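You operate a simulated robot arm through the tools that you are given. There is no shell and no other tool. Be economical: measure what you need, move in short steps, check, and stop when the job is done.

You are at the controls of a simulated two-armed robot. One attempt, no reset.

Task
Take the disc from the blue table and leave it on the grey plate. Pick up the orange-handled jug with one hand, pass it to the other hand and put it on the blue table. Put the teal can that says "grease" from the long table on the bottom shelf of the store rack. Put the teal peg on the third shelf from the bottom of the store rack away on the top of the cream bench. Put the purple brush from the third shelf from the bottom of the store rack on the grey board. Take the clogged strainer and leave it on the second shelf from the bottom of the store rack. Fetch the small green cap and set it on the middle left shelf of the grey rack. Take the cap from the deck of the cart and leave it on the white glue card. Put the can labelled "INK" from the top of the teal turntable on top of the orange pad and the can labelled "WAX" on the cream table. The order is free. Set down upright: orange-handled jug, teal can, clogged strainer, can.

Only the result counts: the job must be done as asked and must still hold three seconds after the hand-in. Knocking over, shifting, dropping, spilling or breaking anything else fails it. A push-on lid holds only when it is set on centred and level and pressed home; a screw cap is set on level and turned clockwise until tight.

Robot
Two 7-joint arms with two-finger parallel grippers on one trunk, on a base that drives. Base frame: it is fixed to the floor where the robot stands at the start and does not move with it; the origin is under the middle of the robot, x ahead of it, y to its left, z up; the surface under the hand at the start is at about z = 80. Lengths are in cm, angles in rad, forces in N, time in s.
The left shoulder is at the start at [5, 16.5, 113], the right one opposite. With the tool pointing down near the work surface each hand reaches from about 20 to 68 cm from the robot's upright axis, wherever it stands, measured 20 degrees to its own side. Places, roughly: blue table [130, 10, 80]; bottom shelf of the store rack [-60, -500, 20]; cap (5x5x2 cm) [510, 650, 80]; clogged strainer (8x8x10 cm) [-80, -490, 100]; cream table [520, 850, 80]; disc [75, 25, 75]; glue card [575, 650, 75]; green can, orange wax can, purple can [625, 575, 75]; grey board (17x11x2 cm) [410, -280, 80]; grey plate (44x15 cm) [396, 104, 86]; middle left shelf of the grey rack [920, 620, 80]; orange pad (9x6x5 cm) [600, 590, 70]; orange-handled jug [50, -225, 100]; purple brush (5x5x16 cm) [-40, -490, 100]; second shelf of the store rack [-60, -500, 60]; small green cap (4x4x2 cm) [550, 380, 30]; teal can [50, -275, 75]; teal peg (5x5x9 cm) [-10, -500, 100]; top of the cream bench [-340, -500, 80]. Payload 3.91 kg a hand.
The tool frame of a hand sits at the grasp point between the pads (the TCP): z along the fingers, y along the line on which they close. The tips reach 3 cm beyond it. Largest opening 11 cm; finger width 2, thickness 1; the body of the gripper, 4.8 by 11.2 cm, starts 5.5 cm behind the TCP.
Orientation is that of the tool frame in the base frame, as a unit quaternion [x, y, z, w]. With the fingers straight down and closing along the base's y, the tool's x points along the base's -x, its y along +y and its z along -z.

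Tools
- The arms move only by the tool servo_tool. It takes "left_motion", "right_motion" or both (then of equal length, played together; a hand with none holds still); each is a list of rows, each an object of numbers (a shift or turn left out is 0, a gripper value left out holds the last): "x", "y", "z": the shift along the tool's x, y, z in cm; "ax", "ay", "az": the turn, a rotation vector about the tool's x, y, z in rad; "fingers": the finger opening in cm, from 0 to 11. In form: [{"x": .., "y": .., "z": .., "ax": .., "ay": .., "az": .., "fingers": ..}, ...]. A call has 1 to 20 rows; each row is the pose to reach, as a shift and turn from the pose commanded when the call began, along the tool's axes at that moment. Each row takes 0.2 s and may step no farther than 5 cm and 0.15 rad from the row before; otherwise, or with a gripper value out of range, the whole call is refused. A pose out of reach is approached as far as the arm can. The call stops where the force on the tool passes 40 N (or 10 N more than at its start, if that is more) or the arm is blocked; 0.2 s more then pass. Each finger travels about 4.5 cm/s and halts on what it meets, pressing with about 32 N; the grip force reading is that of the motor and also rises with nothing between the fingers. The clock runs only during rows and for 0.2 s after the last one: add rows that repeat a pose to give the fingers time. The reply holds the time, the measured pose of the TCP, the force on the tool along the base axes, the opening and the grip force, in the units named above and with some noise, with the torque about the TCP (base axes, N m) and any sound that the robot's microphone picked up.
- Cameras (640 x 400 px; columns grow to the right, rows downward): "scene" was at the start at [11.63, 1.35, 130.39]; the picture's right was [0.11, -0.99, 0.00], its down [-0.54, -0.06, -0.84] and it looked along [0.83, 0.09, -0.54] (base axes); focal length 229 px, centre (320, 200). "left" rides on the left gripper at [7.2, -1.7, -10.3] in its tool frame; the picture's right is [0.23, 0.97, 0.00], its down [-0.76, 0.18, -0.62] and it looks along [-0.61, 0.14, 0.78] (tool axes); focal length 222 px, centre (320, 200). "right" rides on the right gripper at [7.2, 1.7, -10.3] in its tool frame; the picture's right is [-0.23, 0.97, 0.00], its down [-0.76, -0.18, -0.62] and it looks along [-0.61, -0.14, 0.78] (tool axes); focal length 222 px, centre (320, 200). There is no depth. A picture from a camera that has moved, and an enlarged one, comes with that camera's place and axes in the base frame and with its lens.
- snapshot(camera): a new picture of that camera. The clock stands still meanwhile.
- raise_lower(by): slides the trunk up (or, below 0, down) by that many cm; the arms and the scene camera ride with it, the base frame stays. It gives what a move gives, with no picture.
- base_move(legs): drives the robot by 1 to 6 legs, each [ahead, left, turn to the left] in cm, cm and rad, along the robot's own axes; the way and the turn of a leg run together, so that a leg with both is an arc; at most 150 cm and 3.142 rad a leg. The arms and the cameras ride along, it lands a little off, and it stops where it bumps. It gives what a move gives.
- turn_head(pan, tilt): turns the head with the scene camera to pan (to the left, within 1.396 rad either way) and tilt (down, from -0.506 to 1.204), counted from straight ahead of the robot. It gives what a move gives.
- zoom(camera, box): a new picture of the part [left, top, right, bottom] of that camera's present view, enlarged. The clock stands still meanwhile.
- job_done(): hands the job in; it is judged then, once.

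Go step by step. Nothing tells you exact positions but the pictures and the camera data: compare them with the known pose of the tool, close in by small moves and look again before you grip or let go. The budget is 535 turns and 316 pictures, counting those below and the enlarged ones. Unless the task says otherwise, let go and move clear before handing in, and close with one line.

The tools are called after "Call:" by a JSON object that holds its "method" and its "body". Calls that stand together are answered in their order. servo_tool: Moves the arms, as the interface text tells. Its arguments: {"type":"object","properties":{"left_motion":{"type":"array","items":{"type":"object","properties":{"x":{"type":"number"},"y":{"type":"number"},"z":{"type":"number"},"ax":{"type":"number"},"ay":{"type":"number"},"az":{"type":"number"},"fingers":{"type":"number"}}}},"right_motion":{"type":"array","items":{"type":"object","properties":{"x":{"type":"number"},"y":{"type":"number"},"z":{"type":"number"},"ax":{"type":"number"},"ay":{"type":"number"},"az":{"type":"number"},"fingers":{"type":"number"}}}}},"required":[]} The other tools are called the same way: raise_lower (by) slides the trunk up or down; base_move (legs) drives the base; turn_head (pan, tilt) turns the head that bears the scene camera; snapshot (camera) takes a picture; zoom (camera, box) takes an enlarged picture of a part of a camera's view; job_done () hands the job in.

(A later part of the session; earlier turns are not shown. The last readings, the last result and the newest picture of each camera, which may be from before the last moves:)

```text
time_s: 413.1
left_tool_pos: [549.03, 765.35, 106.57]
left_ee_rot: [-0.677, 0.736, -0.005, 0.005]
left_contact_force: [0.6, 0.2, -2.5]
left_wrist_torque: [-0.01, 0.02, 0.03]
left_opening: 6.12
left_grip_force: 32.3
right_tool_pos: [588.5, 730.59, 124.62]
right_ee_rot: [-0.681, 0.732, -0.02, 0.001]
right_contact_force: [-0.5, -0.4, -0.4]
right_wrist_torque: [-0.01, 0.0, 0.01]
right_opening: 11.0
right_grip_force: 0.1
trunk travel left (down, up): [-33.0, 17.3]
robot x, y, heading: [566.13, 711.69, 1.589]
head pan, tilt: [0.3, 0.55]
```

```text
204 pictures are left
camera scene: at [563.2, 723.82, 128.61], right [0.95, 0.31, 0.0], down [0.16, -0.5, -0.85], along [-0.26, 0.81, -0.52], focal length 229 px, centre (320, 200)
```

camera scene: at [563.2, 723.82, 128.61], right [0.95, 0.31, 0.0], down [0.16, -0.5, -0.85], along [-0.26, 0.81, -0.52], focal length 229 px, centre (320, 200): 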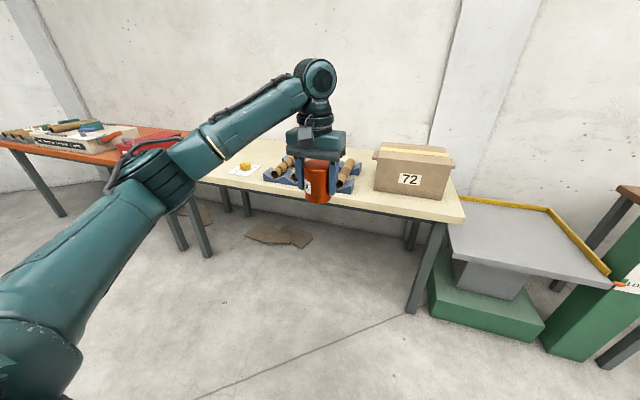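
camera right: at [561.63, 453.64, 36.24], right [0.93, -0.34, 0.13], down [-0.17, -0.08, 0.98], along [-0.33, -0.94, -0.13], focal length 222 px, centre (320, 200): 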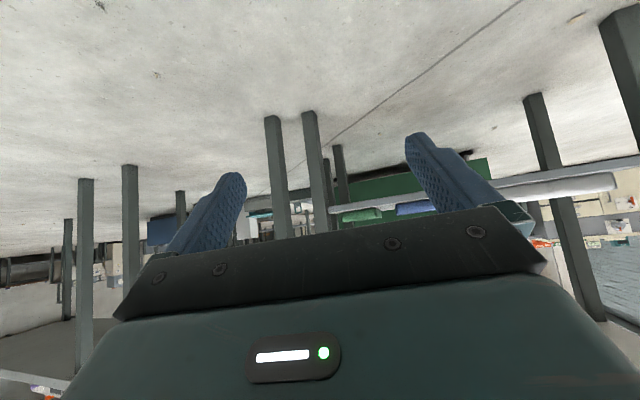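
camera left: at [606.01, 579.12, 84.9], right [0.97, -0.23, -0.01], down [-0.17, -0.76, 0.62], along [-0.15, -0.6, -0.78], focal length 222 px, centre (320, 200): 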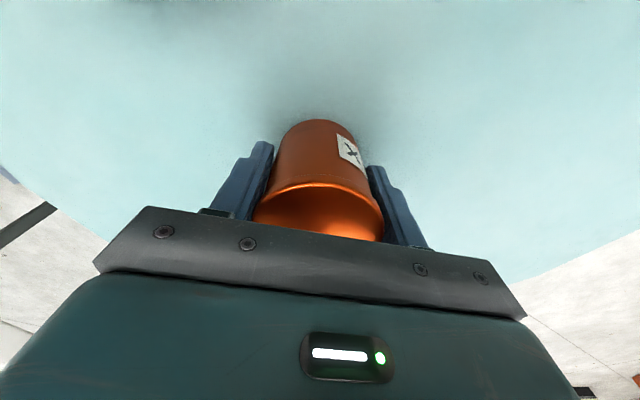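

I'll zoom on the table surface to find a free spot.

Call:
{"method": "zoom", "body": {"camera": "scene", "box": [190, 130, 470, 230]}}

```text
2.29 times, centred on (330, 180) of scene
camera zoom: at [563.2, 723.82, 128.61], right [0.95, 0.31, 0.0], down [0.16, -0.5, -0.85], along [-0.26, 0.81, -0.52], focal length 524 px, centre (297, 246)
```

zoom: 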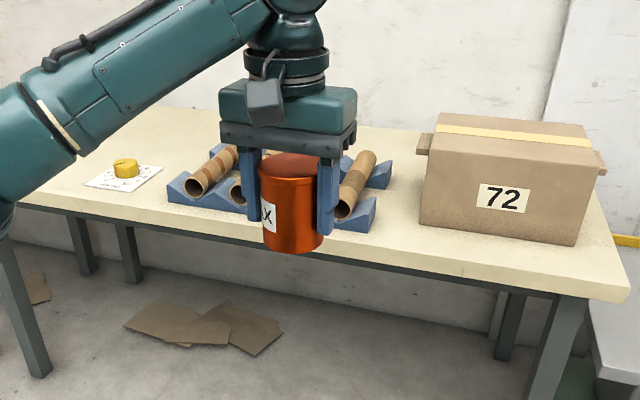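

There's room at the front between the tube rack and the box, around [555, 805]. I'll move forward most of the way and check with the wrist camera.

Call:
{"method": "base_move", "body": {"legs": [[33, -7, 0]]}}

Call:
{"method": "snapshot", "body": {"camera": "left"}}

Call:
{"method": "snapshot", "body": {"camera": "scene"}}

```text
time_s: 415.3
left_tool_pos: [555.62, 798.38, 106.64]
left_ee_rot: [-0.678, 0.735, -0.005, 0.004]
left_contact_force: [0.8, 0.6, -2.4]
left_wrist_torque: [0.01, 0.06, 0.01]
left_opening: 6.13
left_grip_force: 32.3
right_tool_pos: [595.07, 763.69, 124.58]
right_ee_rot: [-0.683, 0.731, -0.02, 0.001]
right_contact_force: [0.6, -0.2, 0.6]
right_wrist_torque: [-0.01, -0.03, 0.02]
right_opening: 11.01
right_grip_force: 0.2
trunk travel left (down, up): [-33.0, 17.3]
robot x, y, heading: [572.97, 745.14, 1.59]
head pan, tilt: [0.3, 0.55]
```

```text
202 pictures are left
camera left: at [556.66, 790.9, 116.88], right [-0.99, -0.15, -0.01], down [-0.12, 0.77, 0.62], along [-0.08, 0.62, -0.78], focal length 222 px, centre (320, 200)
```

left: 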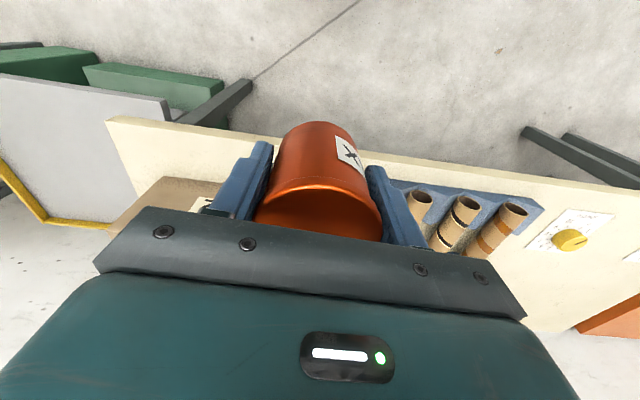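

```text
201 pictures are left
camera scene: at [569.81, 756.9, 128.6], right [0.95, 0.31, 0.0], down [0.16, -0.5, -0.85], along [-0.26, 0.81, -0.52], focal length 229 px, centre (320, 200)
```

scene: 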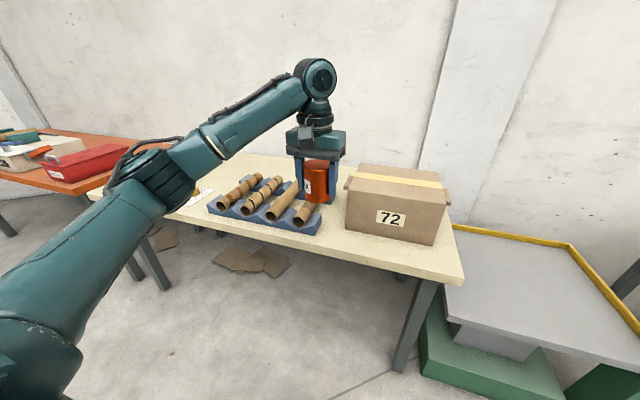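

Closer up, the near edge is at y≈806.5 and the box front at y≈816, so there's a 9.5 cm strip in front of the box. I'll aim for [575, 811]; moving over it to verify.

Call:
{"method": "base_move", "body": {"legs": [[10, -18, 0]]}}

Call:
{"method": "raise_lower", "body": {"by": -10}}

Call:
{"method": "snapshot", "body": {"camera": "left"}}

Call:
{"method": "snapshot", "body": {"camera": "scene"}}

```text
time_s: 417.6
left_tool_pos: [573.44, 808.83, 106.58]
left_ee_rot: [-0.678, 0.735, -0.005, 0.005]
left_contact_force: [0.7, 0.1, -1.2]
left_wrist_torque: [0.0, -0.02, -0.01]
left_opening: 6.13
left_grip_force: 31.8
right_tool_pos: [613.13, 774.18, 124.55]
right_ee_rot: [-0.683, 0.73, -0.02, 0.0]
right_contact_force: [0.4, 0.1, 1.2]
right_wrist_torque: [-0.02, -0.04, -0.02]
right_opening: 10.99
right_grip_force: 0.1
trunk travel left (down, up): [-33.0, 17.3]
robot x, y, heading: [590.43, 755.37, 1.585]
head pan, tilt: [0.3, 0.55]
```

```text
time_s: 418.9
left_tool_pos: [573.47, 808.74, 96.65]
left_ee_rot: [-0.678, 0.735, -0.005, 0.005]
left_contact_force: [0.1, 0.1, -2.6]
left_wrist_torque: [-0.03, 0.04, -0.01]
left_opening: 6.14
left_grip_force: 32.6
right_tool_pos: [613.13, 774.07, 114.5]
right_ee_rot: [-0.683, 0.73, -0.02, 0.0]
right_contact_force: [-0.5, 0.1, -0.8]
right_wrist_torque: [0.0, -0.01, -0.02]
right_opening: 11.02
right_grip_force: 0.0
trunk travel left (down, up): [-23.0, 27.3]
robot x, y, heading: [590.8, 755.27, 1.588]
head pan, tilt: [0.3, 0.55]
```

```text
200 pictures are left
camera left: at [574.57, 801.31, 106.91], right [-0.99, -0.15, -0.01], down [-0.12, 0.77, 0.62], along [-0.08, 0.62, -0.78], focal length 222 px, centre (320, 200)
```

left: 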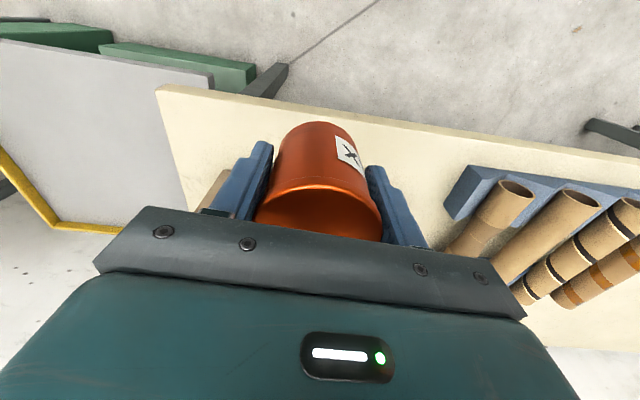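

```text
199 pictures are left
camera scene: at [587.76, 767.31, 118.61], right [0.95, 0.31, 0.0], down [0.16, -0.5, -0.85], along [-0.27, 0.81, -0.52], focal length 229 px, centre (320, 200)
```

scene: 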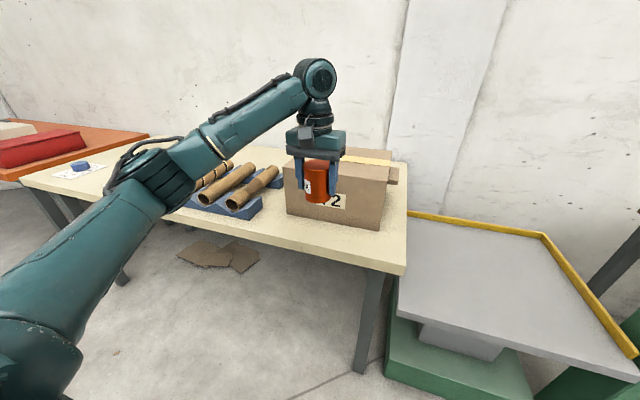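

Cross-checking both cameras gives table z≈76, near edge y≈810.5 and box front y≈822. I'll move 7 cm forward to y≈815.8 and lower.

Call:
{"method": "base_move", "body": {"legs": [[6.8, 0, 0]]}}

Call:
{"method": "raise_lower", "body": {"by": -8}}

Call:
{"method": "snapshot", "body": {"camera": "left"}}

Call:
{"method": "zoom", "body": {"camera": "scene", "box": [220, 130, 412, 250]}}

```text
time_s: 419.9
left_tool_pos: [573.34, 815.55, 96.64]
left_ee_rot: [-0.679, 0.734, -0.004, 0.005]
left_contact_force: [0.5, -0.1, -2.6]
left_wrist_torque: [0.03, -0.01, 0.02]
left_opening: 6.12
left_grip_force: 32.3
right_tool_pos: [612.88, 781.08, 114.57]
right_ee_rot: [-0.683, 0.73, -0.02, 0.001]
right_contact_force: [-0.2, 0.8, -0.3]
right_wrist_torque: [-0.01, -0.02, -0.01]
right_opening: 11.0
right_grip_force: 0.0
trunk travel left (down, up): [-23.0, 27.3]
robot x, y, heading: [590.89, 762.56, 1.594]
head pan, tilt: [0.3, 0.55]
```

```text
time_s: 421.1
left_tool_pos: [573.26, 815.65, 88.71]
left_ee_rot: [-0.678, 0.735, -0.005, 0.005]
left_contact_force: [-0.2, 1.0, -2.4]
left_wrist_torque: [-0.01, -0.01, 0.01]
left_opening: 6.12
left_grip_force: 31.8
right_tool_pos: [612.92, 781.02, 106.54]
right_ee_rot: [-0.683, 0.73, -0.02, 0.001]
right_contact_force: [0.1, 0.5, 0.0]
right_wrist_torque: [0.04, -0.03, 0.0]
right_opening: 11.0
right_grip_force: 0.1
trunk travel left (down, up): [-15.0, 35.3]
robot x, y, heading: [590.52, 762.51, 1.586]
head pan, tilt: [0.3, 0.55]
```

```text
198 pictures are left
camera left: at [574.39, 808.11, 98.91], right [-0.99, -0.15, -0.01], down [-0.13, 0.77, 0.62], along [-0.08, 0.62, -0.78], focal length 222 px, centre (320, 200)
```

left: 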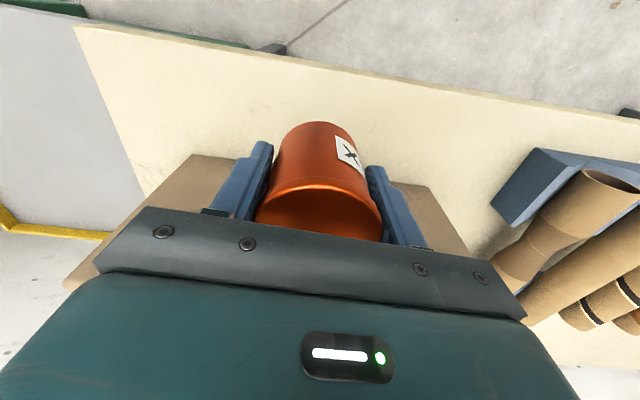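

```text
3.33 times, centred on (316, 190) of scene
camera zoom: at [587.62, 774.14, 110.61], right [0.95, 0.31, 0.0], down [0.16, -0.5, -0.85], along [-0.27, 0.81, -0.52], focal length 765 px, centre (333, 233)
```

zoom: 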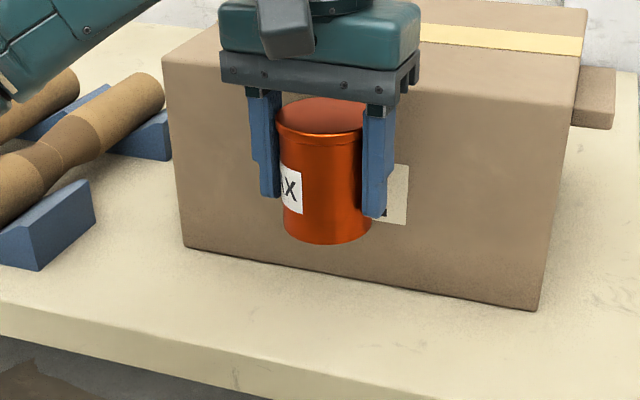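

Clear on all sides. I'll lower until contact.

Call:
{"method": "servo_tool", "body": {"left_motion": [{"z": 2.5}, {"z": 4.5}, {"z": 5}, {"z": 5.5}, {"z": 6}, {"z": 6.4}, {"z": 6.8}, {"z": 7.2}, {"z": 7.6}]}}

Call:
{"method": "zoom", "body": {"camera": "scene", "box": [220, 130, 412, 250]}}

```text
time_s: 423.1
left_tool_pos: [573.34, 815.59, 81.13]
left_ee_rot: [-0.679, 0.734, -0.004, 0.005]
left_contact_force: [-0.2, -0.1, -1.6]
left_wrist_torque: [-0.03, 0.02, -0.01]
left_opening: 6.12
left_grip_force: 32.0
right_tool_pos: [612.93, 781.09, 106.63]
right_ee_rot: [-0.684, 0.73, -0.019, 0.001]
right_contact_force: [-0.5, 0.4, 0.2]
right_wrist_torque: [0.01, -0.01, -0.03]
right_opening: 11.0
right_grip_force: 0.1
trunk travel left (down, up): [-15.0, 35.3]
robot x, y, heading: [590.77, 762.05, 1.589]
head pan, tilt: [0.3, 0.55]
```

```text
3.33 times, centred on (316, 190) of scene
camera zoom: at [587.62, 774.15, 110.61], right [0.95, 0.31, 0.0], down [0.16, -0.5, -0.85], along [-0.27, 0.81, -0.52], focal length 765 px, centre (333, 233)
```

zoom: 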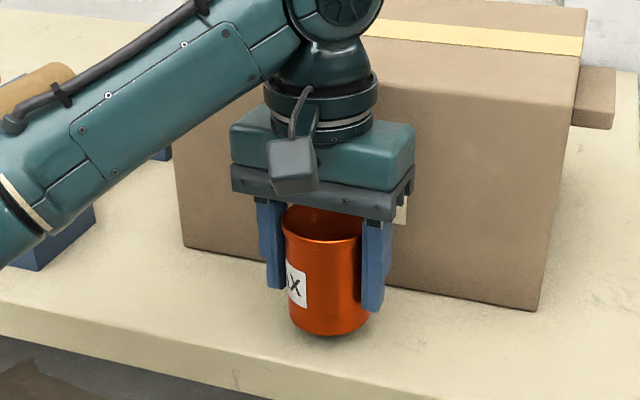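

Nearly down. I'll continue in fine steps.

Call:
{"method": "servo_tool", "body": {"left_motion": [{"z": 0.4}, {"z": 0.8}, {"z": 1.2}, {"z": 1.6}, {"z": 2.0}, {"z": 2.4}]}}

Call:
{"method": "zoom", "body": {"camera": "scene", "box": [220, 130, 412, 250]}}

```text
time_s: 424.5
left_tool_pos: [573.53, 815.47, 79.05]
left_ee_rot: [-0.679, 0.734, -0.001, 0.008]
left_contact_force: [-2.4, 1.8, 24.8]
left_wrist_torque: [0.36, 0.79, -0.09]
left_opening: 6.13
left_grip_force: 32.0
right_tool_pos: [612.94, 780.82, 106.64]
right_ee_rot: [-0.683, 0.73, -0.019, 0.002]
right_contact_force: [0.3, 0.2, 1.3]
right_wrist_torque: [-0.02, 0.02, 0.0]
right_opening: 11.0
right_grip_force: 0.1
trunk travel left (down, up): [-15.0, 35.3]
robot x, y, heading: [590.62, 762.0, 1.587]
head pan, tilt: [0.3, 0.55]
```

```text
3.33 times, centred on (316, 190) of scene
camera zoom: at [587.68, 773.97, 110.66], right [0.95, 0.31, 0.0], down [0.16, -0.49, -0.85], along [-0.27, 0.81, -0.52], focal length 765 px, centre (333, 233)
```

zoom: 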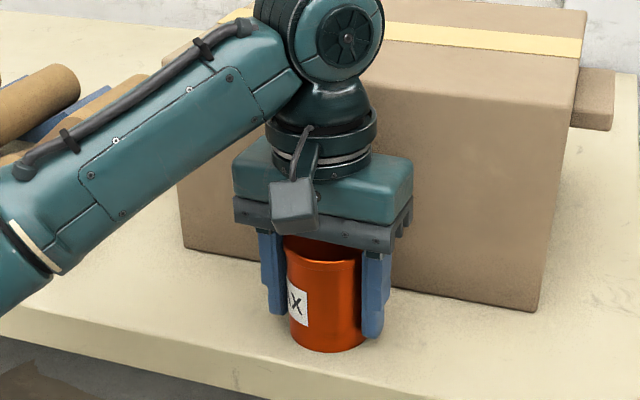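

It's on the table. I'll ease, release and rise.

Call:
{"method": "servo_tool", "body": {"left_motion": [{"z": -0.3}, {"z": -0.3, "fingers": 8.2}, {"z": -0.3, "fingers": 8.2}, {"z": -0.3, "fingers": 8.2}, {"z": -0.3, "fingers": 8.2}, {"z": -4}, {"z": -8}, {"z": -12}]}}

Call:
{"method": "raise_lower", "body": {"by": 12}}

Call:
{"method": "snapshot", "body": {"camera": "scene"}}

```text
time_s: 426.3
left_tool_pos: [572.95, 815.48, 90.52]
left_ee_rot: [-0.678, 0.735, -0.006, 0.005]
left_contact_force: [-0.5, -0.5, -0.3]
left_wrist_torque: [-0.01, 0.02, -0.01]
left_opening: 8.2
left_grip_force: 0.0
right_tool_pos: [612.83, 781.1, 106.55]
right_ee_rot: [-0.683, 0.73, -0.02, 0.001]
right_contact_force: [0.9, 0.0, 0.6]
right_wrist_torque: [0.03, 0.0, 0.02]
right_opening: 10.99
right_grip_force: 0.1
trunk travel left (down, up): [-15.0, 35.3]
robot x, y, heading: [590.82, 762.28, 1.584]
head pan, tilt: [0.3, 0.55]
```

```text
time_s: 427.8
left_tool_pos: [573.05, 815.62, 102.43]
left_ee_rot: [-0.678, 0.735, -0.005, 0.004]
left_contact_force: [-0.6, 0.1, -0.6]
left_wrist_torque: [-0.03, 0.01, 0.0]
left_opening: 8.2
left_grip_force: 0.1
right_tool_pos: [612.95, 781.2, 118.6]
right_ee_rot: [-0.683, 0.73, -0.02, 0.001]
right_contact_force: [-0.3, 0.3, 0.3]
right_wrist_torque: [0.0, 0.01, 0.0]
right_opening: 11.0
right_grip_force: 0.1
trunk travel left (down, up): [-27.0, 23.3]
robot x, y, heading: [590.56, 762.38, 1.586]
head pan, tilt: [0.3, 0.55]
```

```text
194 pictures are left
camera scene: at [587.63, 774.14, 122.6], right [0.95, 0.31, 0.0], down [0.16, -0.5, -0.85], along [-0.27, 0.81, -0.52], focal length 229 px, centre (320, 200)
```

scene: 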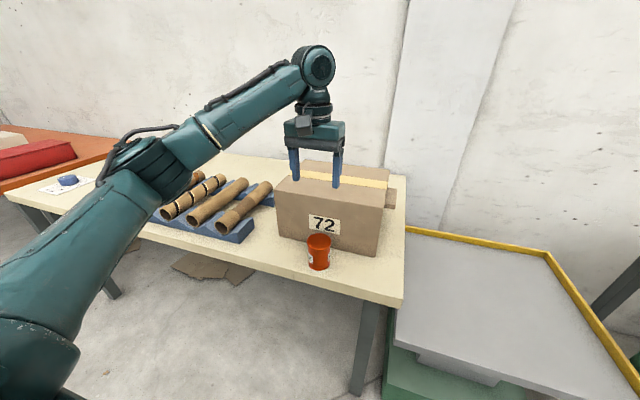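

WAX is upright on the cream table. Next is the cart: I'll back off, turn to face it from the +y side, and look.

Call:
{"method": "base_move", "body": {"legs": [[-35, 0, 0], [0, 0, 3.13], [0, -40, 0]]}}

Call:
{"method": "turn_head", "body": {"pan": -0.05, "tilt": 0.6}}

Call:
{"method": "snapshot", "body": {"camera": "scene"}}

```text
time_s: 441.0
left_tool_pos: [566.93, 674.03, 102.46]
left_ee_rot: [0.745, 0.668, -0.005, -0.004]
left_contact_force: [0.0, 0.3, 0.3]
left_wrist_torque: [0.0, 0.03, 0.01]
left_opening: 8.2
left_grip_force: 0.0
right_tool_pos: [528.02, 709.86, 118.69]
right_ee_rot: [0.74, 0.672, 0.0, -0.02]
right_contact_force: [0.2, -0.1, 0.6]
right_wrist_torque: [0.0, 0.0, -0.02]
right_opening: 10.98
right_grip_force: 0.1
trunk travel left (down, up): [-27.0, 23.3]
robot x, y, heading: [550.58, 728.22, -1.587]
head pan, tilt: [0.3, 0.55]
```

```text
time_s: 441.8
left_tool_pos: [566.91, 674.0, 102.43]
left_ee_rot: [0.744, 0.668, -0.006, -0.005]
left_contact_force: [0.4, -0.4, 0.4]
left_wrist_torque: [-0.01, 0.01, 0.01]
left_opening: 8.19
left_grip_force: 0.0
right_tool_pos: [527.96, 709.84, 118.48]
right_ee_rot: [0.74, 0.672, 0.0, -0.019]
right_contact_force: [0.3, -0.5, -0.5]
right_wrist_torque: [0.0, -0.01, 0.02]
right_opening: 10.99
right_grip_force: 0.0
trunk travel left (down, up): [-27.0, 23.3]
robot x, y, heading: [550.79, 728.06, -1.586]
head pan, tilt: [-0.051, 0.6]
```

```text
193 pictures are left
camera scene: at [550.07, 716.47, 122.16], right [-1.0, 0.06, 0.0], down [0.04, 0.56, -0.83], along [-0.05, -0.82, -0.56], focal length 229 px, centre (320, 200)
```

scene: 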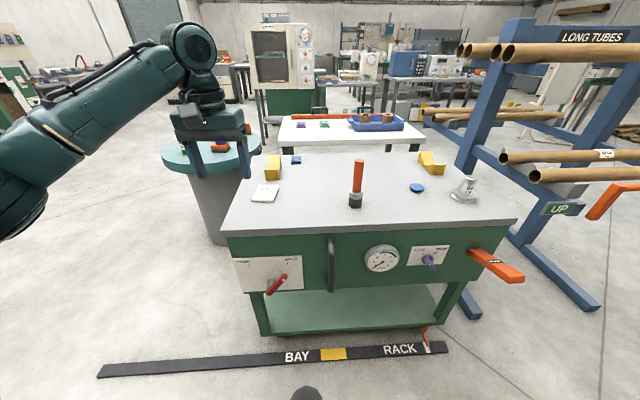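

The blue cap is at about [509, 644.5] and the glue card at [566.5, 642]. There's a floor rail at y≈668, so the base must stay beyond y≈699. I'll move in front of the cap.

Call:
{"method": "base_move", "body": {"legs": [[0, -57.6, 0], [22, 0, 0]]}}

Call:
{"method": "snapshot", "body": {"camera": "left"}}

Call:
{"method": "snapshot", "body": {"camera": "scene"}}

```text
time_s: 448.6
left_tool_pos: [509.04, 652.58, 102.4]
left_ee_rot: [0.746, 0.666, -0.004, -0.005]
left_contact_force: [-0.3, -0.3, 0.3]
left_wrist_torque: [-0.01, -0.01, 0.03]
left_opening: 8.19
left_grip_force: 0.1
right_tool_pos: [470.29, 688.53, 118.54]
right_ee_rot: [0.742, 0.67, -0.001, -0.02]
right_contact_force: [0.2, -0.5, 0.1]
right_wrist_torque: [0.03, 0.0, -0.01]
right_opening: 10.98
right_grip_force: 0.1
trunk travel left (down, up): [-27.0, 23.3]
robot x, y, heading: [493.07, 706.83, -1.589]
head pan, tilt: [-0.051, 0.6]
```

```text
192 pictures are left
camera left: at [508.5, 659.9, 112.65], right [0.99, 0.12, -0.01], down [0.1, -0.78, 0.62], along [0.06, -0.62, -0.78], focal length 222 px, centre (320, 200)
```

left: 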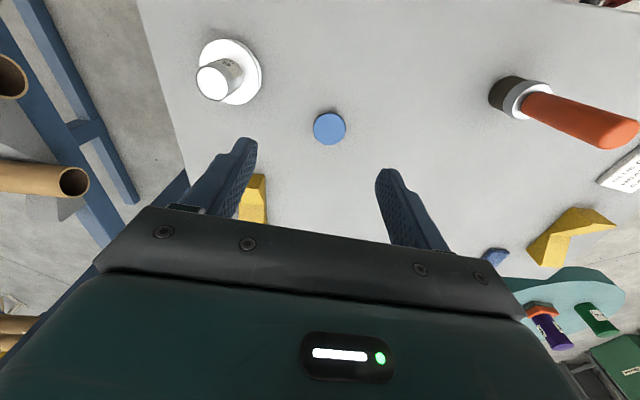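

```text
191 pictures are left
camera scene: at [492.41, 695.12, 122.15], right [-1.0, 0.07, 0.0], down [0.04, 0.56, -0.82], along [-0.05, -0.82, -0.57], focal length 229 px, centre (320, 200)
```

scene: 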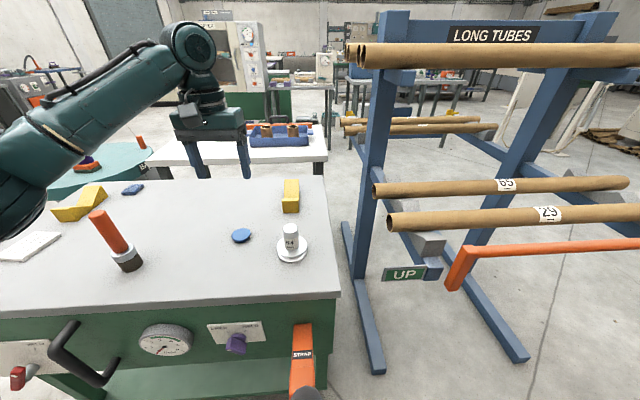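

A strap handle sticks out in front of me, so I won't go closer here. I'll back off and approach the cap at [511.5, 646.5] diagonally from further left.

Call:
{"method": "base_move", "body": {"legs": [[-5, 0, 0], [0, 37, 0], [0, 0, -0.62]]}}

Call:
{"method": "turn_head", "body": {"pan": 0.1, "tilt": 0.8}}

Call:
{"method": "snapshot", "body": {"camera": "scene"}}

```text
time_s: 454.7
left_tool_pos: [512.13, 657.78, 102.45]
left_ee_rot: [0.912, 0.409, -0.003, -0.006]
left_contact_force: [-0.4, 0.0, -0.1]
left_wrist_torque: [-0.03, 0.0, 0.02]
left_opening: 8.22
left_grip_force: 0.1
right_tool_pos: [501.44, 709.53, 118.51]
right_ee_rot: [0.91, 0.414, 0.006, -0.019]
right_contact_force: [-0.1, 0.1, -0.1]
right_wrist_torque: [0.01, 0.0, 0.0]
right_opening: 11.02
right_grip_force: 0.0
trunk travel left (down, up): [-27.0, 23.3]
robot x, y, heading: [530.38, 710.86, -2.198]
head pan, tilt: [-0.051, 0.6]
```

```text
time_s: 455.4
left_tool_pos: [512.19, 657.88, 102.35]
left_ee_rot: [0.913, 0.409, -0.004, -0.006]
left_contact_force: [1.1, -0.5, 0.8]
left_wrist_torque: [0.0, 0.02, -0.03]
left_opening: 8.2
left_grip_force: 0.0
right_tool_pos: [501.47, 709.56, 118.55]
right_ee_rot: [0.91, 0.414, 0.004, -0.019]
right_contact_force: [0.1, 0.3, 0.5]
right_wrist_torque: [-0.03, 0.04, -0.03]
right_opening: 10.98
right_grip_force: 0.0
trunk travel left (down, up): [-27.0, 23.3]
robot x, y, heading: [530.47, 711.2, -2.2]
head pan, tilt: [0.099, 0.799]
```

```text
190 pictures are left
camera scene: at [524.43, 702.08, 120.48], right [-0.86, 0.51, 0.0], down [0.36, 0.62, -0.7], along [-0.35, -0.6, -0.72], focal length 229 px, centre (320, 200)
```

scene: 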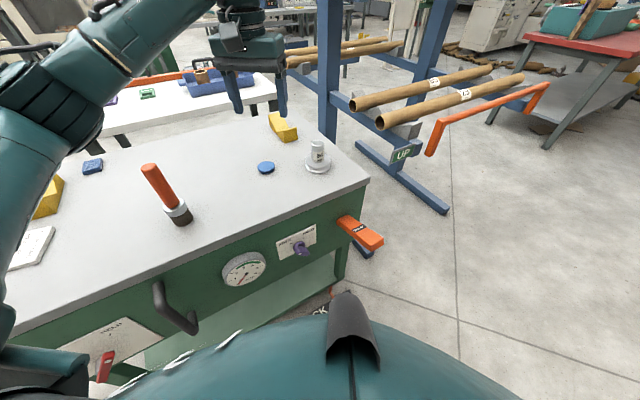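

The left elbow would come down onto the orange stick, so I'll use the right hand instead. I'll retract the left, square up, and extend the right hand over the cap.

Call:
{"method": "servo_tool", "body": {"left_motion": [{"x": 4, "z": -2}, {"x": 8, "z": -4}, {"x": 12, "z": -6}, {"x": 16, "z": -8}, {"x": 18, "z": -10}]}}

Call:
{"method": "base_move", "body": {"legs": [[0, 0, 0.62]]}}

Call:
{"method": "servo_tool", "body": {"right_motion": [{"x": -4.5, "y": 1}, {"x": -9, "y": 2}, {"x": -13.5, "y": 3}, {"x": -18, "y": 4}, {"x": -22.5, "y": 5, "z": 1}, {"x": -27, "y": 6, "z": 3}, {"x": -31, "y": 7, "z": 5}, {"x": -35, "y": 8, "z": 7}]}}

Call:
{"method": "snapshot", "body": {"camera": "right"}}

Call:
{"method": "snapshot", "body": {"camera": "scene"}}

```text
time_s: 456.6
left_tool_pos: [524.35, 671.34, 112.32]
left_ee_rot: [0.912, 0.41, -0.003, -0.005]
left_contact_force: [1.2, 0.0, 0.1]
left_wrist_torque: [0.0, -0.03, -0.02]
left_opening: 8.18
left_grip_force: 0.0
right_tool_pos: [501.41, 709.57, 118.54]
right_ee_rot: [0.91, 0.414, 0.005, -0.019]
right_contact_force: [-0.8, -0.4, 0.7]
right_wrist_torque: [0.03, -0.02, 0.0]
right_opening: 11.0
right_grip_force: 0.0
trunk travel left (down, up): [-27.0, 23.3]
robot x, y, heading: [530.37, 711.18, -2.204]
head pan, tilt: [0.099, 0.799]
```

```text
time_s: 458.7
left_tool_pos: [548.32, 674.99, 112.39]
left_ee_rot: [0.746, 0.666, -0.006, -0.005]
left_contact_force: [-0.4, 0.7, -0.4]
left_wrist_torque: [0.04, -0.02, -0.02]
left_opening: 8.18
left_grip_force: 0.0
right_tool_pos: [507.49, 693.16, 118.52]
right_ee_rot: [0.742, 0.67, -0.001, -0.021]
right_contact_force: [-0.4, 0.3, 0.0]
right_wrist_torque: [0.03, -0.03, 0.0]
right_opening: 11.02
right_grip_force: 0.0
trunk travel left (down, up): [-27.0, 23.3]
robot x, y, heading: [530.69, 711.38, -1.594]
head pan, tilt: [0.099, 0.799]
```

```text
refused: row 6 steps farther than a row can; nothing moved
```

```text
189 pictures are left
camera right: at [510.25, 699.92, 128.97], right [0.94, -0.33, -0.04], down [-0.24, -0.76, 0.61], along [-0.22, -0.57, -0.79], focal length 222 px, centre (320, 200)
```

right: 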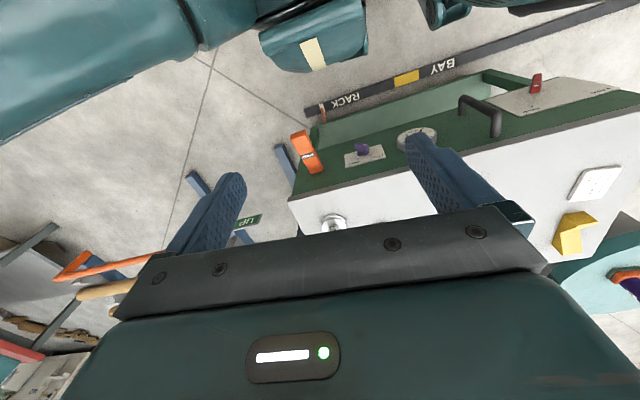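

```text
188 pictures are left
camera scene: at [530.87, 700.42, 120.47], right [-1.0, -0.08, 0.0], down [-0.06, 0.71, -0.7], along [0.06, -0.69, -0.72], focal length 229 px, centre (320, 200)
```

scene: 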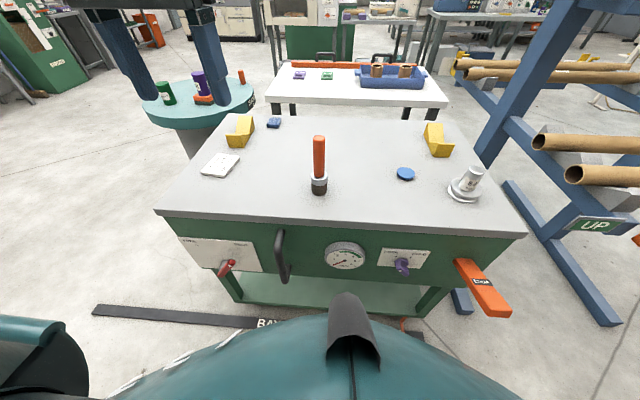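

I'll advance 11 cm, then extend the right hand in legal steps.

Call:
{"method": "base_move", "body": {"legs": [[11, 0, 0]]}}

Call:
{"method": "servo_tool", "body": {"right_motion": [{"x": -4, "y": 0.8}, {"x": -8, "y": 1.6}, {"x": -12, "y": 2.4}, {"x": -16, "y": 3.2}, {"x": -20, "y": 4, "z": 1}, {"x": -24, "y": 4.8, "z": 2}, {"x": -28, "y": 5.6, "z": 4}, {"x": -32, "y": 6.4, "z": 6}, {"x": -35.4, "y": 7.1, "z": 8}]}}

Call:
{"method": "snapshot", "body": {"camera": "right"}}

Call:
{"method": "snapshot", "body": {"camera": "scene"}}

```text
time_s: 459.9
left_tool_pos: [548.24, 664.1, 112.24]
left_ee_rot: [0.746, 0.666, -0.004, -0.004]
left_contact_force: [-0.2, -0.3, -0.2]
left_wrist_torque: [0.07, 0.03, 0.01]
left_opening: 8.19
left_grip_force: 0.2
right_tool_pos: [507.37, 682.14, 118.48]
right_ee_rot: [0.742, 0.67, 0.0, -0.02]
right_contact_force: [0.1, 0.7, -0.6]
right_wrist_torque: [0.03, -0.01, 0.0]
right_opening: 11.01
right_grip_force: 0.0
trunk travel left (down, up): [-27.0, 23.3]
robot x, y, heading: [530.03, 700.21, -1.586]
head pan, tilt: [0.099, 0.799]
```

```text
time_s: 461.9
left_tool_pos: [548.17, 664.24, 112.21]
left_ee_rot: [0.746, 0.666, -0.004, -0.005]
left_contact_force: [0.8, 0.2, -0.6]
left_wrist_torque: [-0.01, 0.02, -0.01]
left_opening: 8.21
left_grip_force: 0.1
right_tool_pos: [510.63, 646.49, 109.33]
right_ee_rot: [0.742, 0.67, 0.0, -0.02]
right_contact_force: [0.1, -0.4, 0.9]
right_wrist_torque: [0.02, -0.04, 0.0]
right_opening: 10.99
right_grip_force: 0.0
trunk travel left (down, up): [-27.0, 23.3]
robot x, y, heading: [530.13, 699.62, -1.591]
head pan, tilt: [0.099, 0.799]
```

```text
187 pictures are left
camera right: at [513.3, 653.26, 119.74], right [0.95, -0.32, -0.04], down [-0.24, -0.76, 0.61], along [-0.22, -0.57, -0.79], focal length 222 px, centre (320, 200)
```

right: 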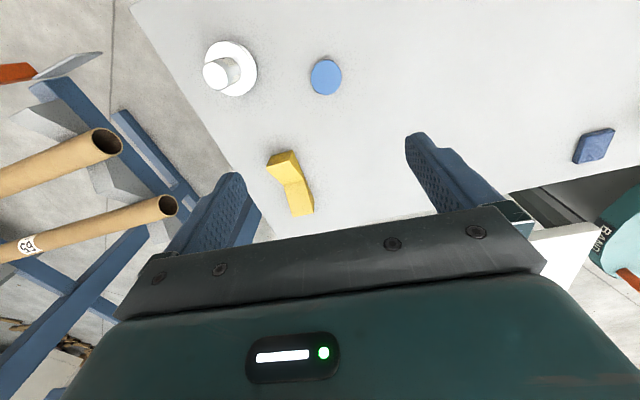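

```text
186 pictures are left
camera scene: at [530.69, 689.52, 120.47], right [-1.0, -0.08, 0.0], down [-0.06, 0.71, -0.7], along [0.06, -0.69, -0.72], focal length 229 px, centre (320, 200)
```

scene: 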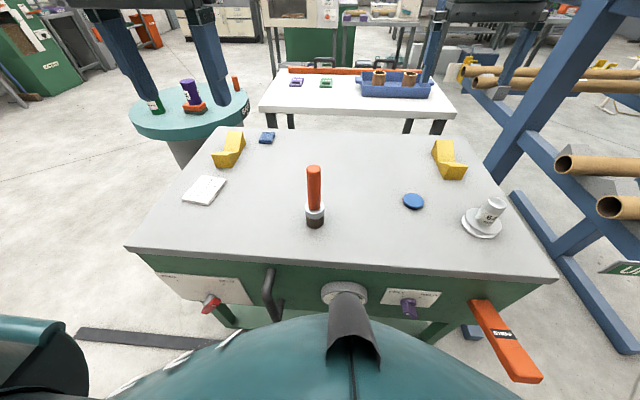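

The cap is at about [510.7, 647.7]. I'll lower the trunk 14 cm, narrow the fingers to 8, and check.

Call:
{"method": "raise_lower", "body": {"by": -14}}

Call:
{"method": "servo_tool", "body": {"right_motion": [{"x": 0.6, "fingers": 8}, {"x": 1.2, "z": 3, "fingers": 8}, {"x": 1.2, "z": 6, "fingers": 8}]}}

Call:
{"method": "snapshot", "body": {"camera": "right"}}

Call:
{"method": "snapshot", "body": {"camera": "scene"}}

```text
time_s: 463.6
left_tool_pos: [548.18, 664.18, 98.38]
left_ee_rot: [0.746, 0.666, -0.004, -0.004]
left_contact_force: [0.0, -0.9, -0.4]
left_wrist_torque: [0.0, 0.0, 0.0]
left_opening: 8.16
left_grip_force: 0.0
right_tool_pos: [510.63, 646.55, 95.38]
right_ee_rot: [0.742, 0.67, -0.001, -0.019]
right_contact_force: [-0.2, -0.2, 0.3]
right_wrist_torque: [-0.02, 0.01, -0.02]
right_opening: 11.02
right_grip_force: 0.0
trunk travel left (down, up): [-13.0, 37.3]
robot x, y, heading: [529.87, 700.5, -1.591]
head pan, tilt: [0.099, 0.799]
```

```text
time_s: 464.4
left_tool_pos: [548.23, 664.25, 98.4]
left_ee_rot: [0.746, 0.665, -0.005, -0.004]
left_contact_force: [0.5, 0.1, -0.1]
left_wrist_torque: [0.01, 0.01, 0.0]
left_opening: 8.17
left_grip_force: 0.0
right_tool_pos: [510.57, 647.79, 89.48]
right_ee_rot: [0.742, 0.67, -0.001, -0.019]
right_contact_force: [-0.8, 0.6, 0.2]
right_wrist_torque: [0.01, 0.0, 0.05]
right_opening: 8.0
right_grip_force: 0.0
trunk travel left (down, up): [-13.0, 37.3]
robot x, y, heading: [530.31, 700.52, -1.595]
head pan, tilt: [0.099, 0.799]
```

```text
185 pictures are left
camera right: at [513.24, 654.6, 99.84], right [0.95, -0.32, -0.03], down [-0.24, -0.76, 0.61], along [-0.22, -0.57, -0.79], focal length 222 px, centre (320, 200)
```

right: 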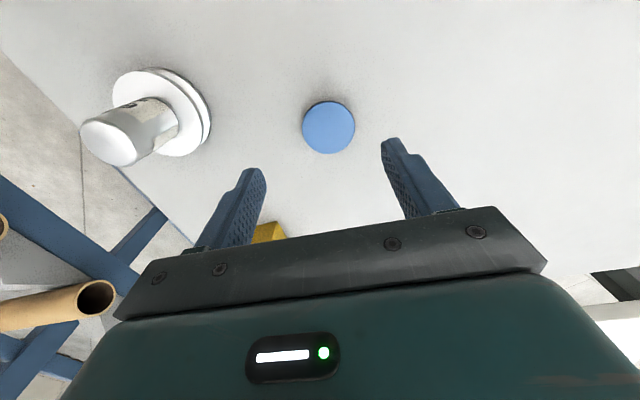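

```text
184 pictures are left
camera scene: at [530.68, 689.55, 106.47], right [-1.0, -0.08, 0.0], down [-0.06, 0.71, -0.7], along [0.06, -0.69, -0.72], focal length 229 px, centre (320, 200)
```

scene: 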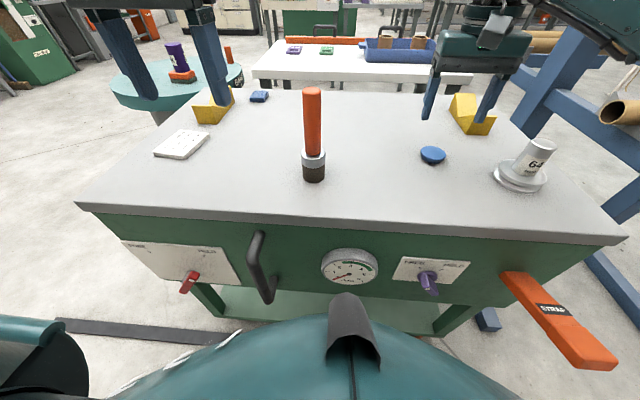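

Aligned. I'll descend with a small correction and close.

Call:
{"method": "servo_tool", "body": {"right_motion": [{"x": -0.5, "z": 3}, {"x": -0.5, "z": 6}, {"x": -0.5, "z": 8}, {"x": -0.5, "z": 8.8}, {"x": -0.5, "z": 9.2}, {"x": -0.5, "z": 9.6}]}}

Call:
{"method": "snapshot", "body": {"camera": "right"}}

```text
time_s: 465.6
left_tool_pos: [548.28, 664.22, 98.27]
left_ee_rot: [0.746, 0.666, -0.005, -0.003]
left_contact_force: [0.1, 0.2, -0.9]
left_wrist_torque: [-0.01, -0.02, 0.02]
left_opening: 8.21
left_grip_force: 0.1
right_tool_pos: [510.41, 647.78, 81.25]
right_ee_rot: [0.741, 0.672, -0.002, -0.009]
right_contact_force: [-1.2, 8.4, 13.3]
right_wrist_torque: [0.05, -0.56, 0.43]
right_opening: 7.85
right_grip_force: 0.1
trunk travel left (down, up): [-13.0, 37.3]
robot x, y, heading: [529.86, 700.28, -1.587]
head pan, tilt: [0.099, 0.799]
stopped in row 6 (right hand): the force on the tool passed its limit at 43 N (the readings are from after the stop); the commanded pose is now the measured one
```

```text
183 pictures are left
camera right: at [512.96, 654.66, 91.4], right [0.95, -0.32, -0.02], down [-0.24, -0.75, 0.62], along [-0.21, -0.58, -0.78], focal length 222 px, centre (320, 200)
```

right: 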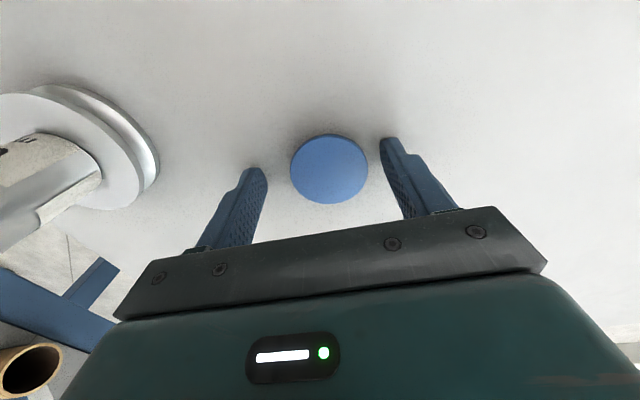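

The tips touched the deck. I'll ease up 0.3 cm and close on the cap.

Call:
{"method": "servo_tool", "body": {"right_motion": [{"z": -0.3, "y": 0.4}, {"z": -0.3, "y": 0.4, "fingers": 3}, {"z": -0.3, "y": 0.4, "fingers": 3}, {"z": -0.3, "y": 0.4, "fingers": 3}, {"z": -0.3, "y": 0.4, "fingers": 3}, {"z": -0.3, "y": 0.4, "fingers": 3}]}}

Call:
{"method": "snapshot", "body": {"camera": "right"}}

```text
time_s: 467.0
left_tool_pos: [548.16, 664.25, 98.31]
left_ee_rot: [0.745, 0.667, -0.005, -0.004]
left_contact_force: [0.2, 0.4, -0.1]
left_wrist_torque: [-0.01, -0.01, -0.03]
left_opening: 8.16
left_grip_force: 0.0
right_tool_pos: [510.79, 647.42, 81.1]
right_ee_rot: [0.741, 0.671, -0.003, -0.012]
right_contact_force: [1.9, -0.5, 1.4]
right_wrist_torque: [-0.01, -0.12, 0.0]
right_opening: 4.6
right_grip_force: 32.0
trunk travel left (down, up): [-13.0, 37.3]
robot x, y, heading: [530.09, 700.46, -1.587]
head pan, tilt: [0.099, 0.799]
```

```text
182 pictures are left
camera right: at [513.4, 654.35, 91.41], right [0.95, -0.32, -0.02], down [-0.24, -0.75, 0.62], along [-0.22, -0.58, -0.79], focal length 222 px, centre (320, 200)
```

right: 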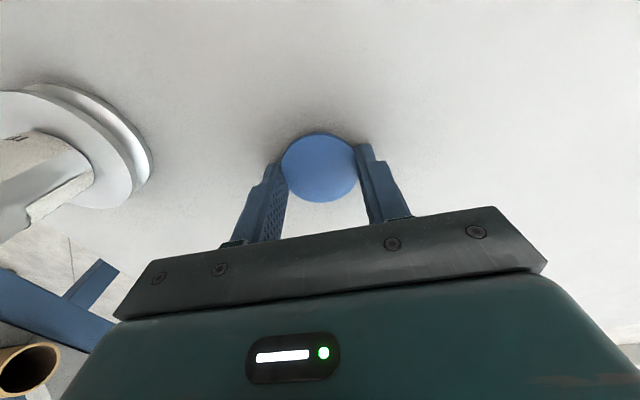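

The cap is held (4.6 cm). The glue card centre is at about [565, 648]. I'll lift clear of the stick, back off, shift left 54 cm past the lever, and come forward again.

Call:
{"method": "servo_tool", "body": {"right_motion": [{"z": -4}, {"z": -8}, {"z": -12}]}}

Call:
{"method": "raise_lower", "body": {"by": 16}}

Call:
{"method": "base_move", "body": {"legs": [[-10, 0, 0], [0, 54.5, 0], [9, 0, 0]]}}

Call:
{"method": "snapshot", "body": {"camera": "right"}}

Call:
{"method": "snapshot", "body": {"camera": "scene"}}

```text
time_s: 467.8
left_tool_pos: [548.13, 664.11, 98.33]
left_ee_rot: [0.746, 0.666, -0.005, -0.004]
left_contact_force: [-0.3, 0.3, -0.1]
left_wrist_torque: [-0.02, -0.03, 0.01]
left_opening: 8.2
left_grip_force: 0.1
right_tool_pos: [510.84, 647.18, 92.97]
right_ee_rot: [0.742, 0.67, -0.002, -0.013]
right_contact_force: [-0.3, 0.1, -0.5]
right_wrist_torque: [0.01, 0.0, 0.01]
right_opening: 4.57
right_grip_force: 32.4
trunk travel left (down, up): [-13.0, 37.3]
robot x, y, heading: [530.16, 700.39, -1.585]
head pan, tilt: [0.099, 0.799]
```

```text
time_s: 469.7
left_tool_pos: [548.22, 664.18, 114.4]
left_ee_rot: [0.746, 0.666, -0.005, -0.003]
left_contact_force: [-0.3, 0.9, 1.0]
left_wrist_torque: [0.03, 0.01, 0.01]
left_opening: 8.22
left_grip_force: 0.1
right_tool_pos: [510.86, 647.13, 109.05]
right_ee_rot: [0.742, 0.671, -0.003, -0.012]
right_contact_force: [0.3, -0.9, -0.4]
right_wrist_torque: [0.04, 0.01, -0.03]
right_opening: 4.55
right_grip_force: 32.2
trunk travel left (down, up): [-29.0, 21.3]
robot x, y, heading: [530.46, 700.22, -1.592]
head pan, tilt: [0.099, 0.799]
```

```text
time_s: 476.4
left_tool_pos: [602.23, 664.26, 114.36]
left_ee_rot: [0.746, 0.666, -0.005, -0.005]
left_contact_force: [-0.1, -0.9, -0.1]
left_wrist_torque: [0.02, 0.0, -0.01]
left_opening: 8.2
left_grip_force: 0.0
right_tool_pos: [564.99, 647.18, 108.98]
right_ee_rot: [0.741, 0.671, -0.001, -0.013]
right_contact_force: [0.6, -0.7, -0.3]
right_wrist_torque: [0.01, 0.01, -0.03]
right_opening: 4.52
right_grip_force: 31.5
trunk travel left (down, up): [-29.0, 21.3]
robot x, y, heading: [584.58, 700.7, -1.587]
head pan, tilt: [0.099, 0.799]
```

```text
181 pictures are left
camera right: at [567.6, 654.14, 119.31], right [0.95, -0.32, -0.02], down [-0.24, -0.75, 0.62], along [-0.22, -0.58, -0.79], focal length 222 px, centre (320, 200)
```

right: 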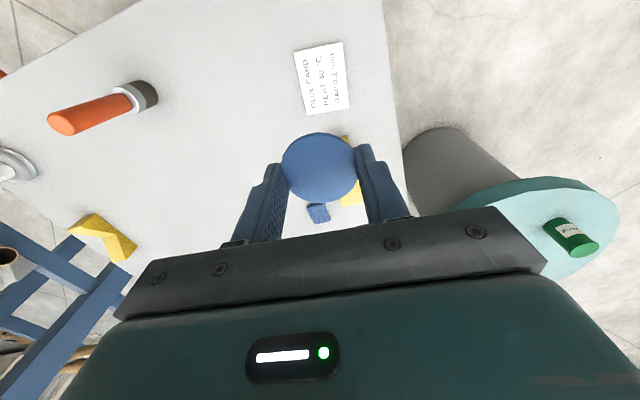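

```text
180 pictures are left
camera scene: at [584.75, 689.61, 122.46], right [-1.0, -0.08, 0.0], down [-0.06, 0.71, -0.7], along [0.06, -0.69, -0.72], focal length 229 px, centre (320, 200)
```

scene: 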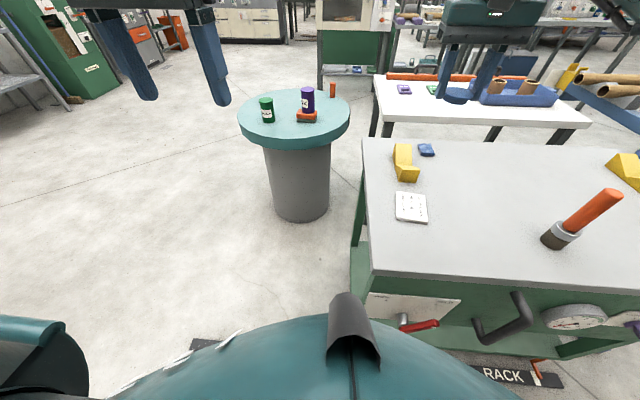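

The cap is nearly centred above the glue card at [564.7, 647.9]. I'll lower the trunk and check once more.

Call:
{"method": "raise_lower", "body": {"by": -16}}

Call:
{"method": "servo_tool", "body": {"right_motion": [{"y": -0.4, "z": 3}, {"y": -0.4, "z": 6}]}}

Call:
{"method": "snapshot", "body": {"camera": "right"}}

```text
time_s: 478.2
left_tool_pos: [602.28, 664.29, 98.34]
left_ee_rot: [0.746, 0.665, -0.004, -0.005]
left_contact_force: [0.4, -0.1, 0.1]
left_wrist_torque: [0.0, 0.0, 0.01]
left_opening: 8.21
left_grip_force: 0.1
right_tool_pos: [565.07, 647.21, 93.05]
right_ee_rot: [0.74, 0.672, -0.002, -0.012]
right_contact_force: [0.1, -0.8, -0.4]
right_wrist_torque: [0.02, 0.0, 0.01]
right_opening: 4.57
right_grip_force: 32.3
trunk travel left (down, up): [-13.0, 37.3]
robot x, y, heading: [584.45, 700.1, -1.587]
head pan, tilt: [0.099, 0.799]
```

```text
time_s: 478.8
left_tool_pos: [602.26, 664.2, 98.37]
left_ee_rot: [0.746, 0.666, -0.005, -0.005]
left_contact_force: [0.1, -0.2, -0.2]
left_wrist_torque: [0.02, 0.02, 0.02]
left_opening: 8.18
left_grip_force: 0.1
right_tool_pos: [564.4, 647.45, 87.12]
right_ee_rot: [0.741, 0.671, -0.002, -0.012]
right_contact_force: [0.0, -0.8, 0.4]
right_wrist_torque: [-0.01, -0.01, 0.03]
right_opening: 4.61
right_grip_force: 31.9
trunk travel left (down, up): [-13.0, 37.3]
robot x, y, heading: [584.12, 700.0, -1.584]
head pan, tilt: [0.099, 0.799]
```

```text
179 pictures are left
camera right: at [567.06, 654.41, 97.36], right [0.95, -0.32, -0.02], down [-0.24, -0.75, 0.62], along [-0.22, -0.58, -0.79], focal length 222 px, centre (320, 200)
```

right: 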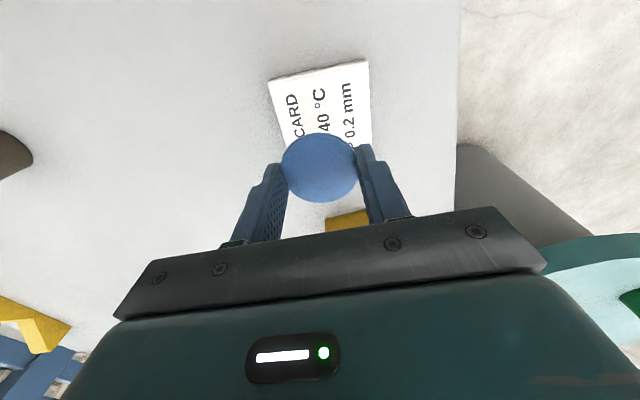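

Good. I'll lower to contact and release.

Call:
{"method": "servo_tool", "body": {"right_motion": [{"z": 3}, {"z": 4.5}, {"z": 5}, {"z": 5.4}, {"z": 5.8}, {"z": 6.2}, {"z": 6.6}]}}

Call:
{"method": "snapshot", "body": {"camera": "right"}}

```text
time_s: 480.0
left_tool_pos: [602.31, 664.48, 98.36]
left_ee_rot: [0.745, 0.666, -0.005, -0.003]
left_contact_force: [-0.5, 0.5, 0.8]
left_wrist_torque: [-0.02, -0.01, 0.0]
left_opening: 8.2
left_grip_force: 0.0
right_tool_pos: [564.4, 647.22, 82.15]
right_ee_rot: [0.742, 0.671, -0.005, -0.003]
right_contact_force: [-0.6, 2.1, 15.2]
right_wrist_torque: [0.19, 0.01, 0.06]
right_opening: 4.59
right_grip_force: 32.2
trunk travel left (down, up): [-13.0, 37.3]
robot x, y, heading: [584.15, 700.24, -1.588]
head pan, tilt: [0.099, 0.799]
stopped in row 6 (right hand): the force on the tool passed its limit at 43 N (the readings are from after the stop); the commanded pose is now the measured one
```

```text
178 pictures are left
camera right: at [566.93, 654.51, 92.44], right [0.95, -0.32, -0.01], down [-0.25, -0.74, 0.63], along [-0.21, -0.59, -0.78], focal length 222 px, centre (320, 200)
```

right: 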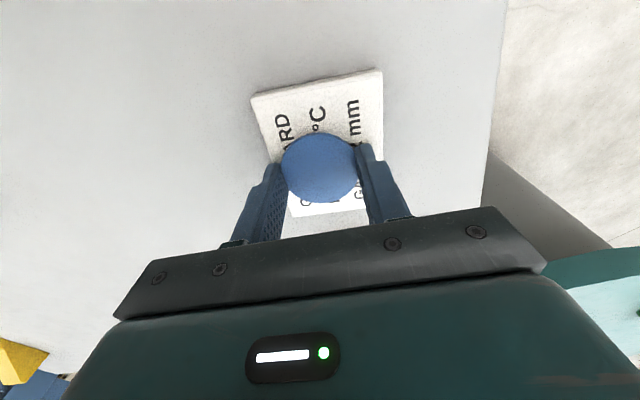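

The cap is centred on the card. I'll ease up, open, and rise.

Call:
{"method": "servo_tool", "body": {"right_motion": [{"z": -0.4}, {"z": -0.4, "fingers": 6.8}, {"z": -0.4, "fingers": 6.8}, {"z": -0.4, "fingers": 6.8}, {"z": -3}, {"z": -7}, {"z": -11}]}}

Call:
{"method": "snapshot", "body": {"camera": "right"}}

```text
time_s: 481.6
left_tool_pos: [602.22, 664.28, 98.28]
left_ee_rot: [0.746, 0.666, -0.005, -0.004]
left_contact_force: [-0.7, -0.9, -0.3]
left_wrist_torque: [0.02, -0.01, 0.0]
left_opening: 8.2
left_grip_force: 0.1
right_tool_pos: [564.37, 647.49, 93.05]
right_ee_rot: [0.742, 0.67, -0.004, -0.006]
right_contact_force: [-1.4, 0.2, -0.8]
right_wrist_torque: [-0.02, 0.02, 0.0]
right_opening: 6.79
right_grip_force: 0.1
trunk travel left (down, up): [-13.0, 37.3]
robot x, y, heading: [584.45, 700.22, -1.592]
head pan, tilt: [0.099, 0.799]
```

```text
177 pictures are left
camera right: at [567.01, 654.5, 103.3], right [0.95, -0.32, -0.01], down [-0.24, -0.74, 0.62], along [-0.21, -0.59, -0.78], focal length 222 px, centre (320, 200)
```

right: 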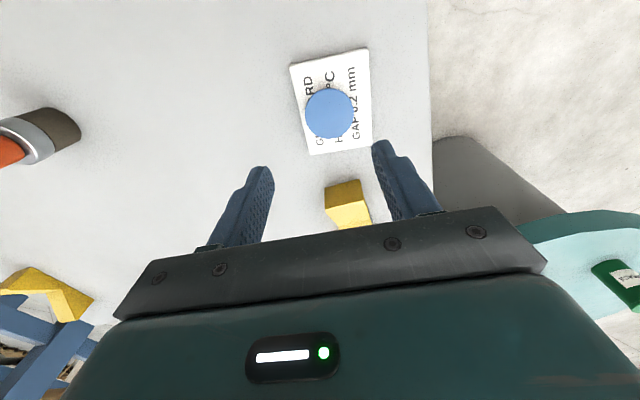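

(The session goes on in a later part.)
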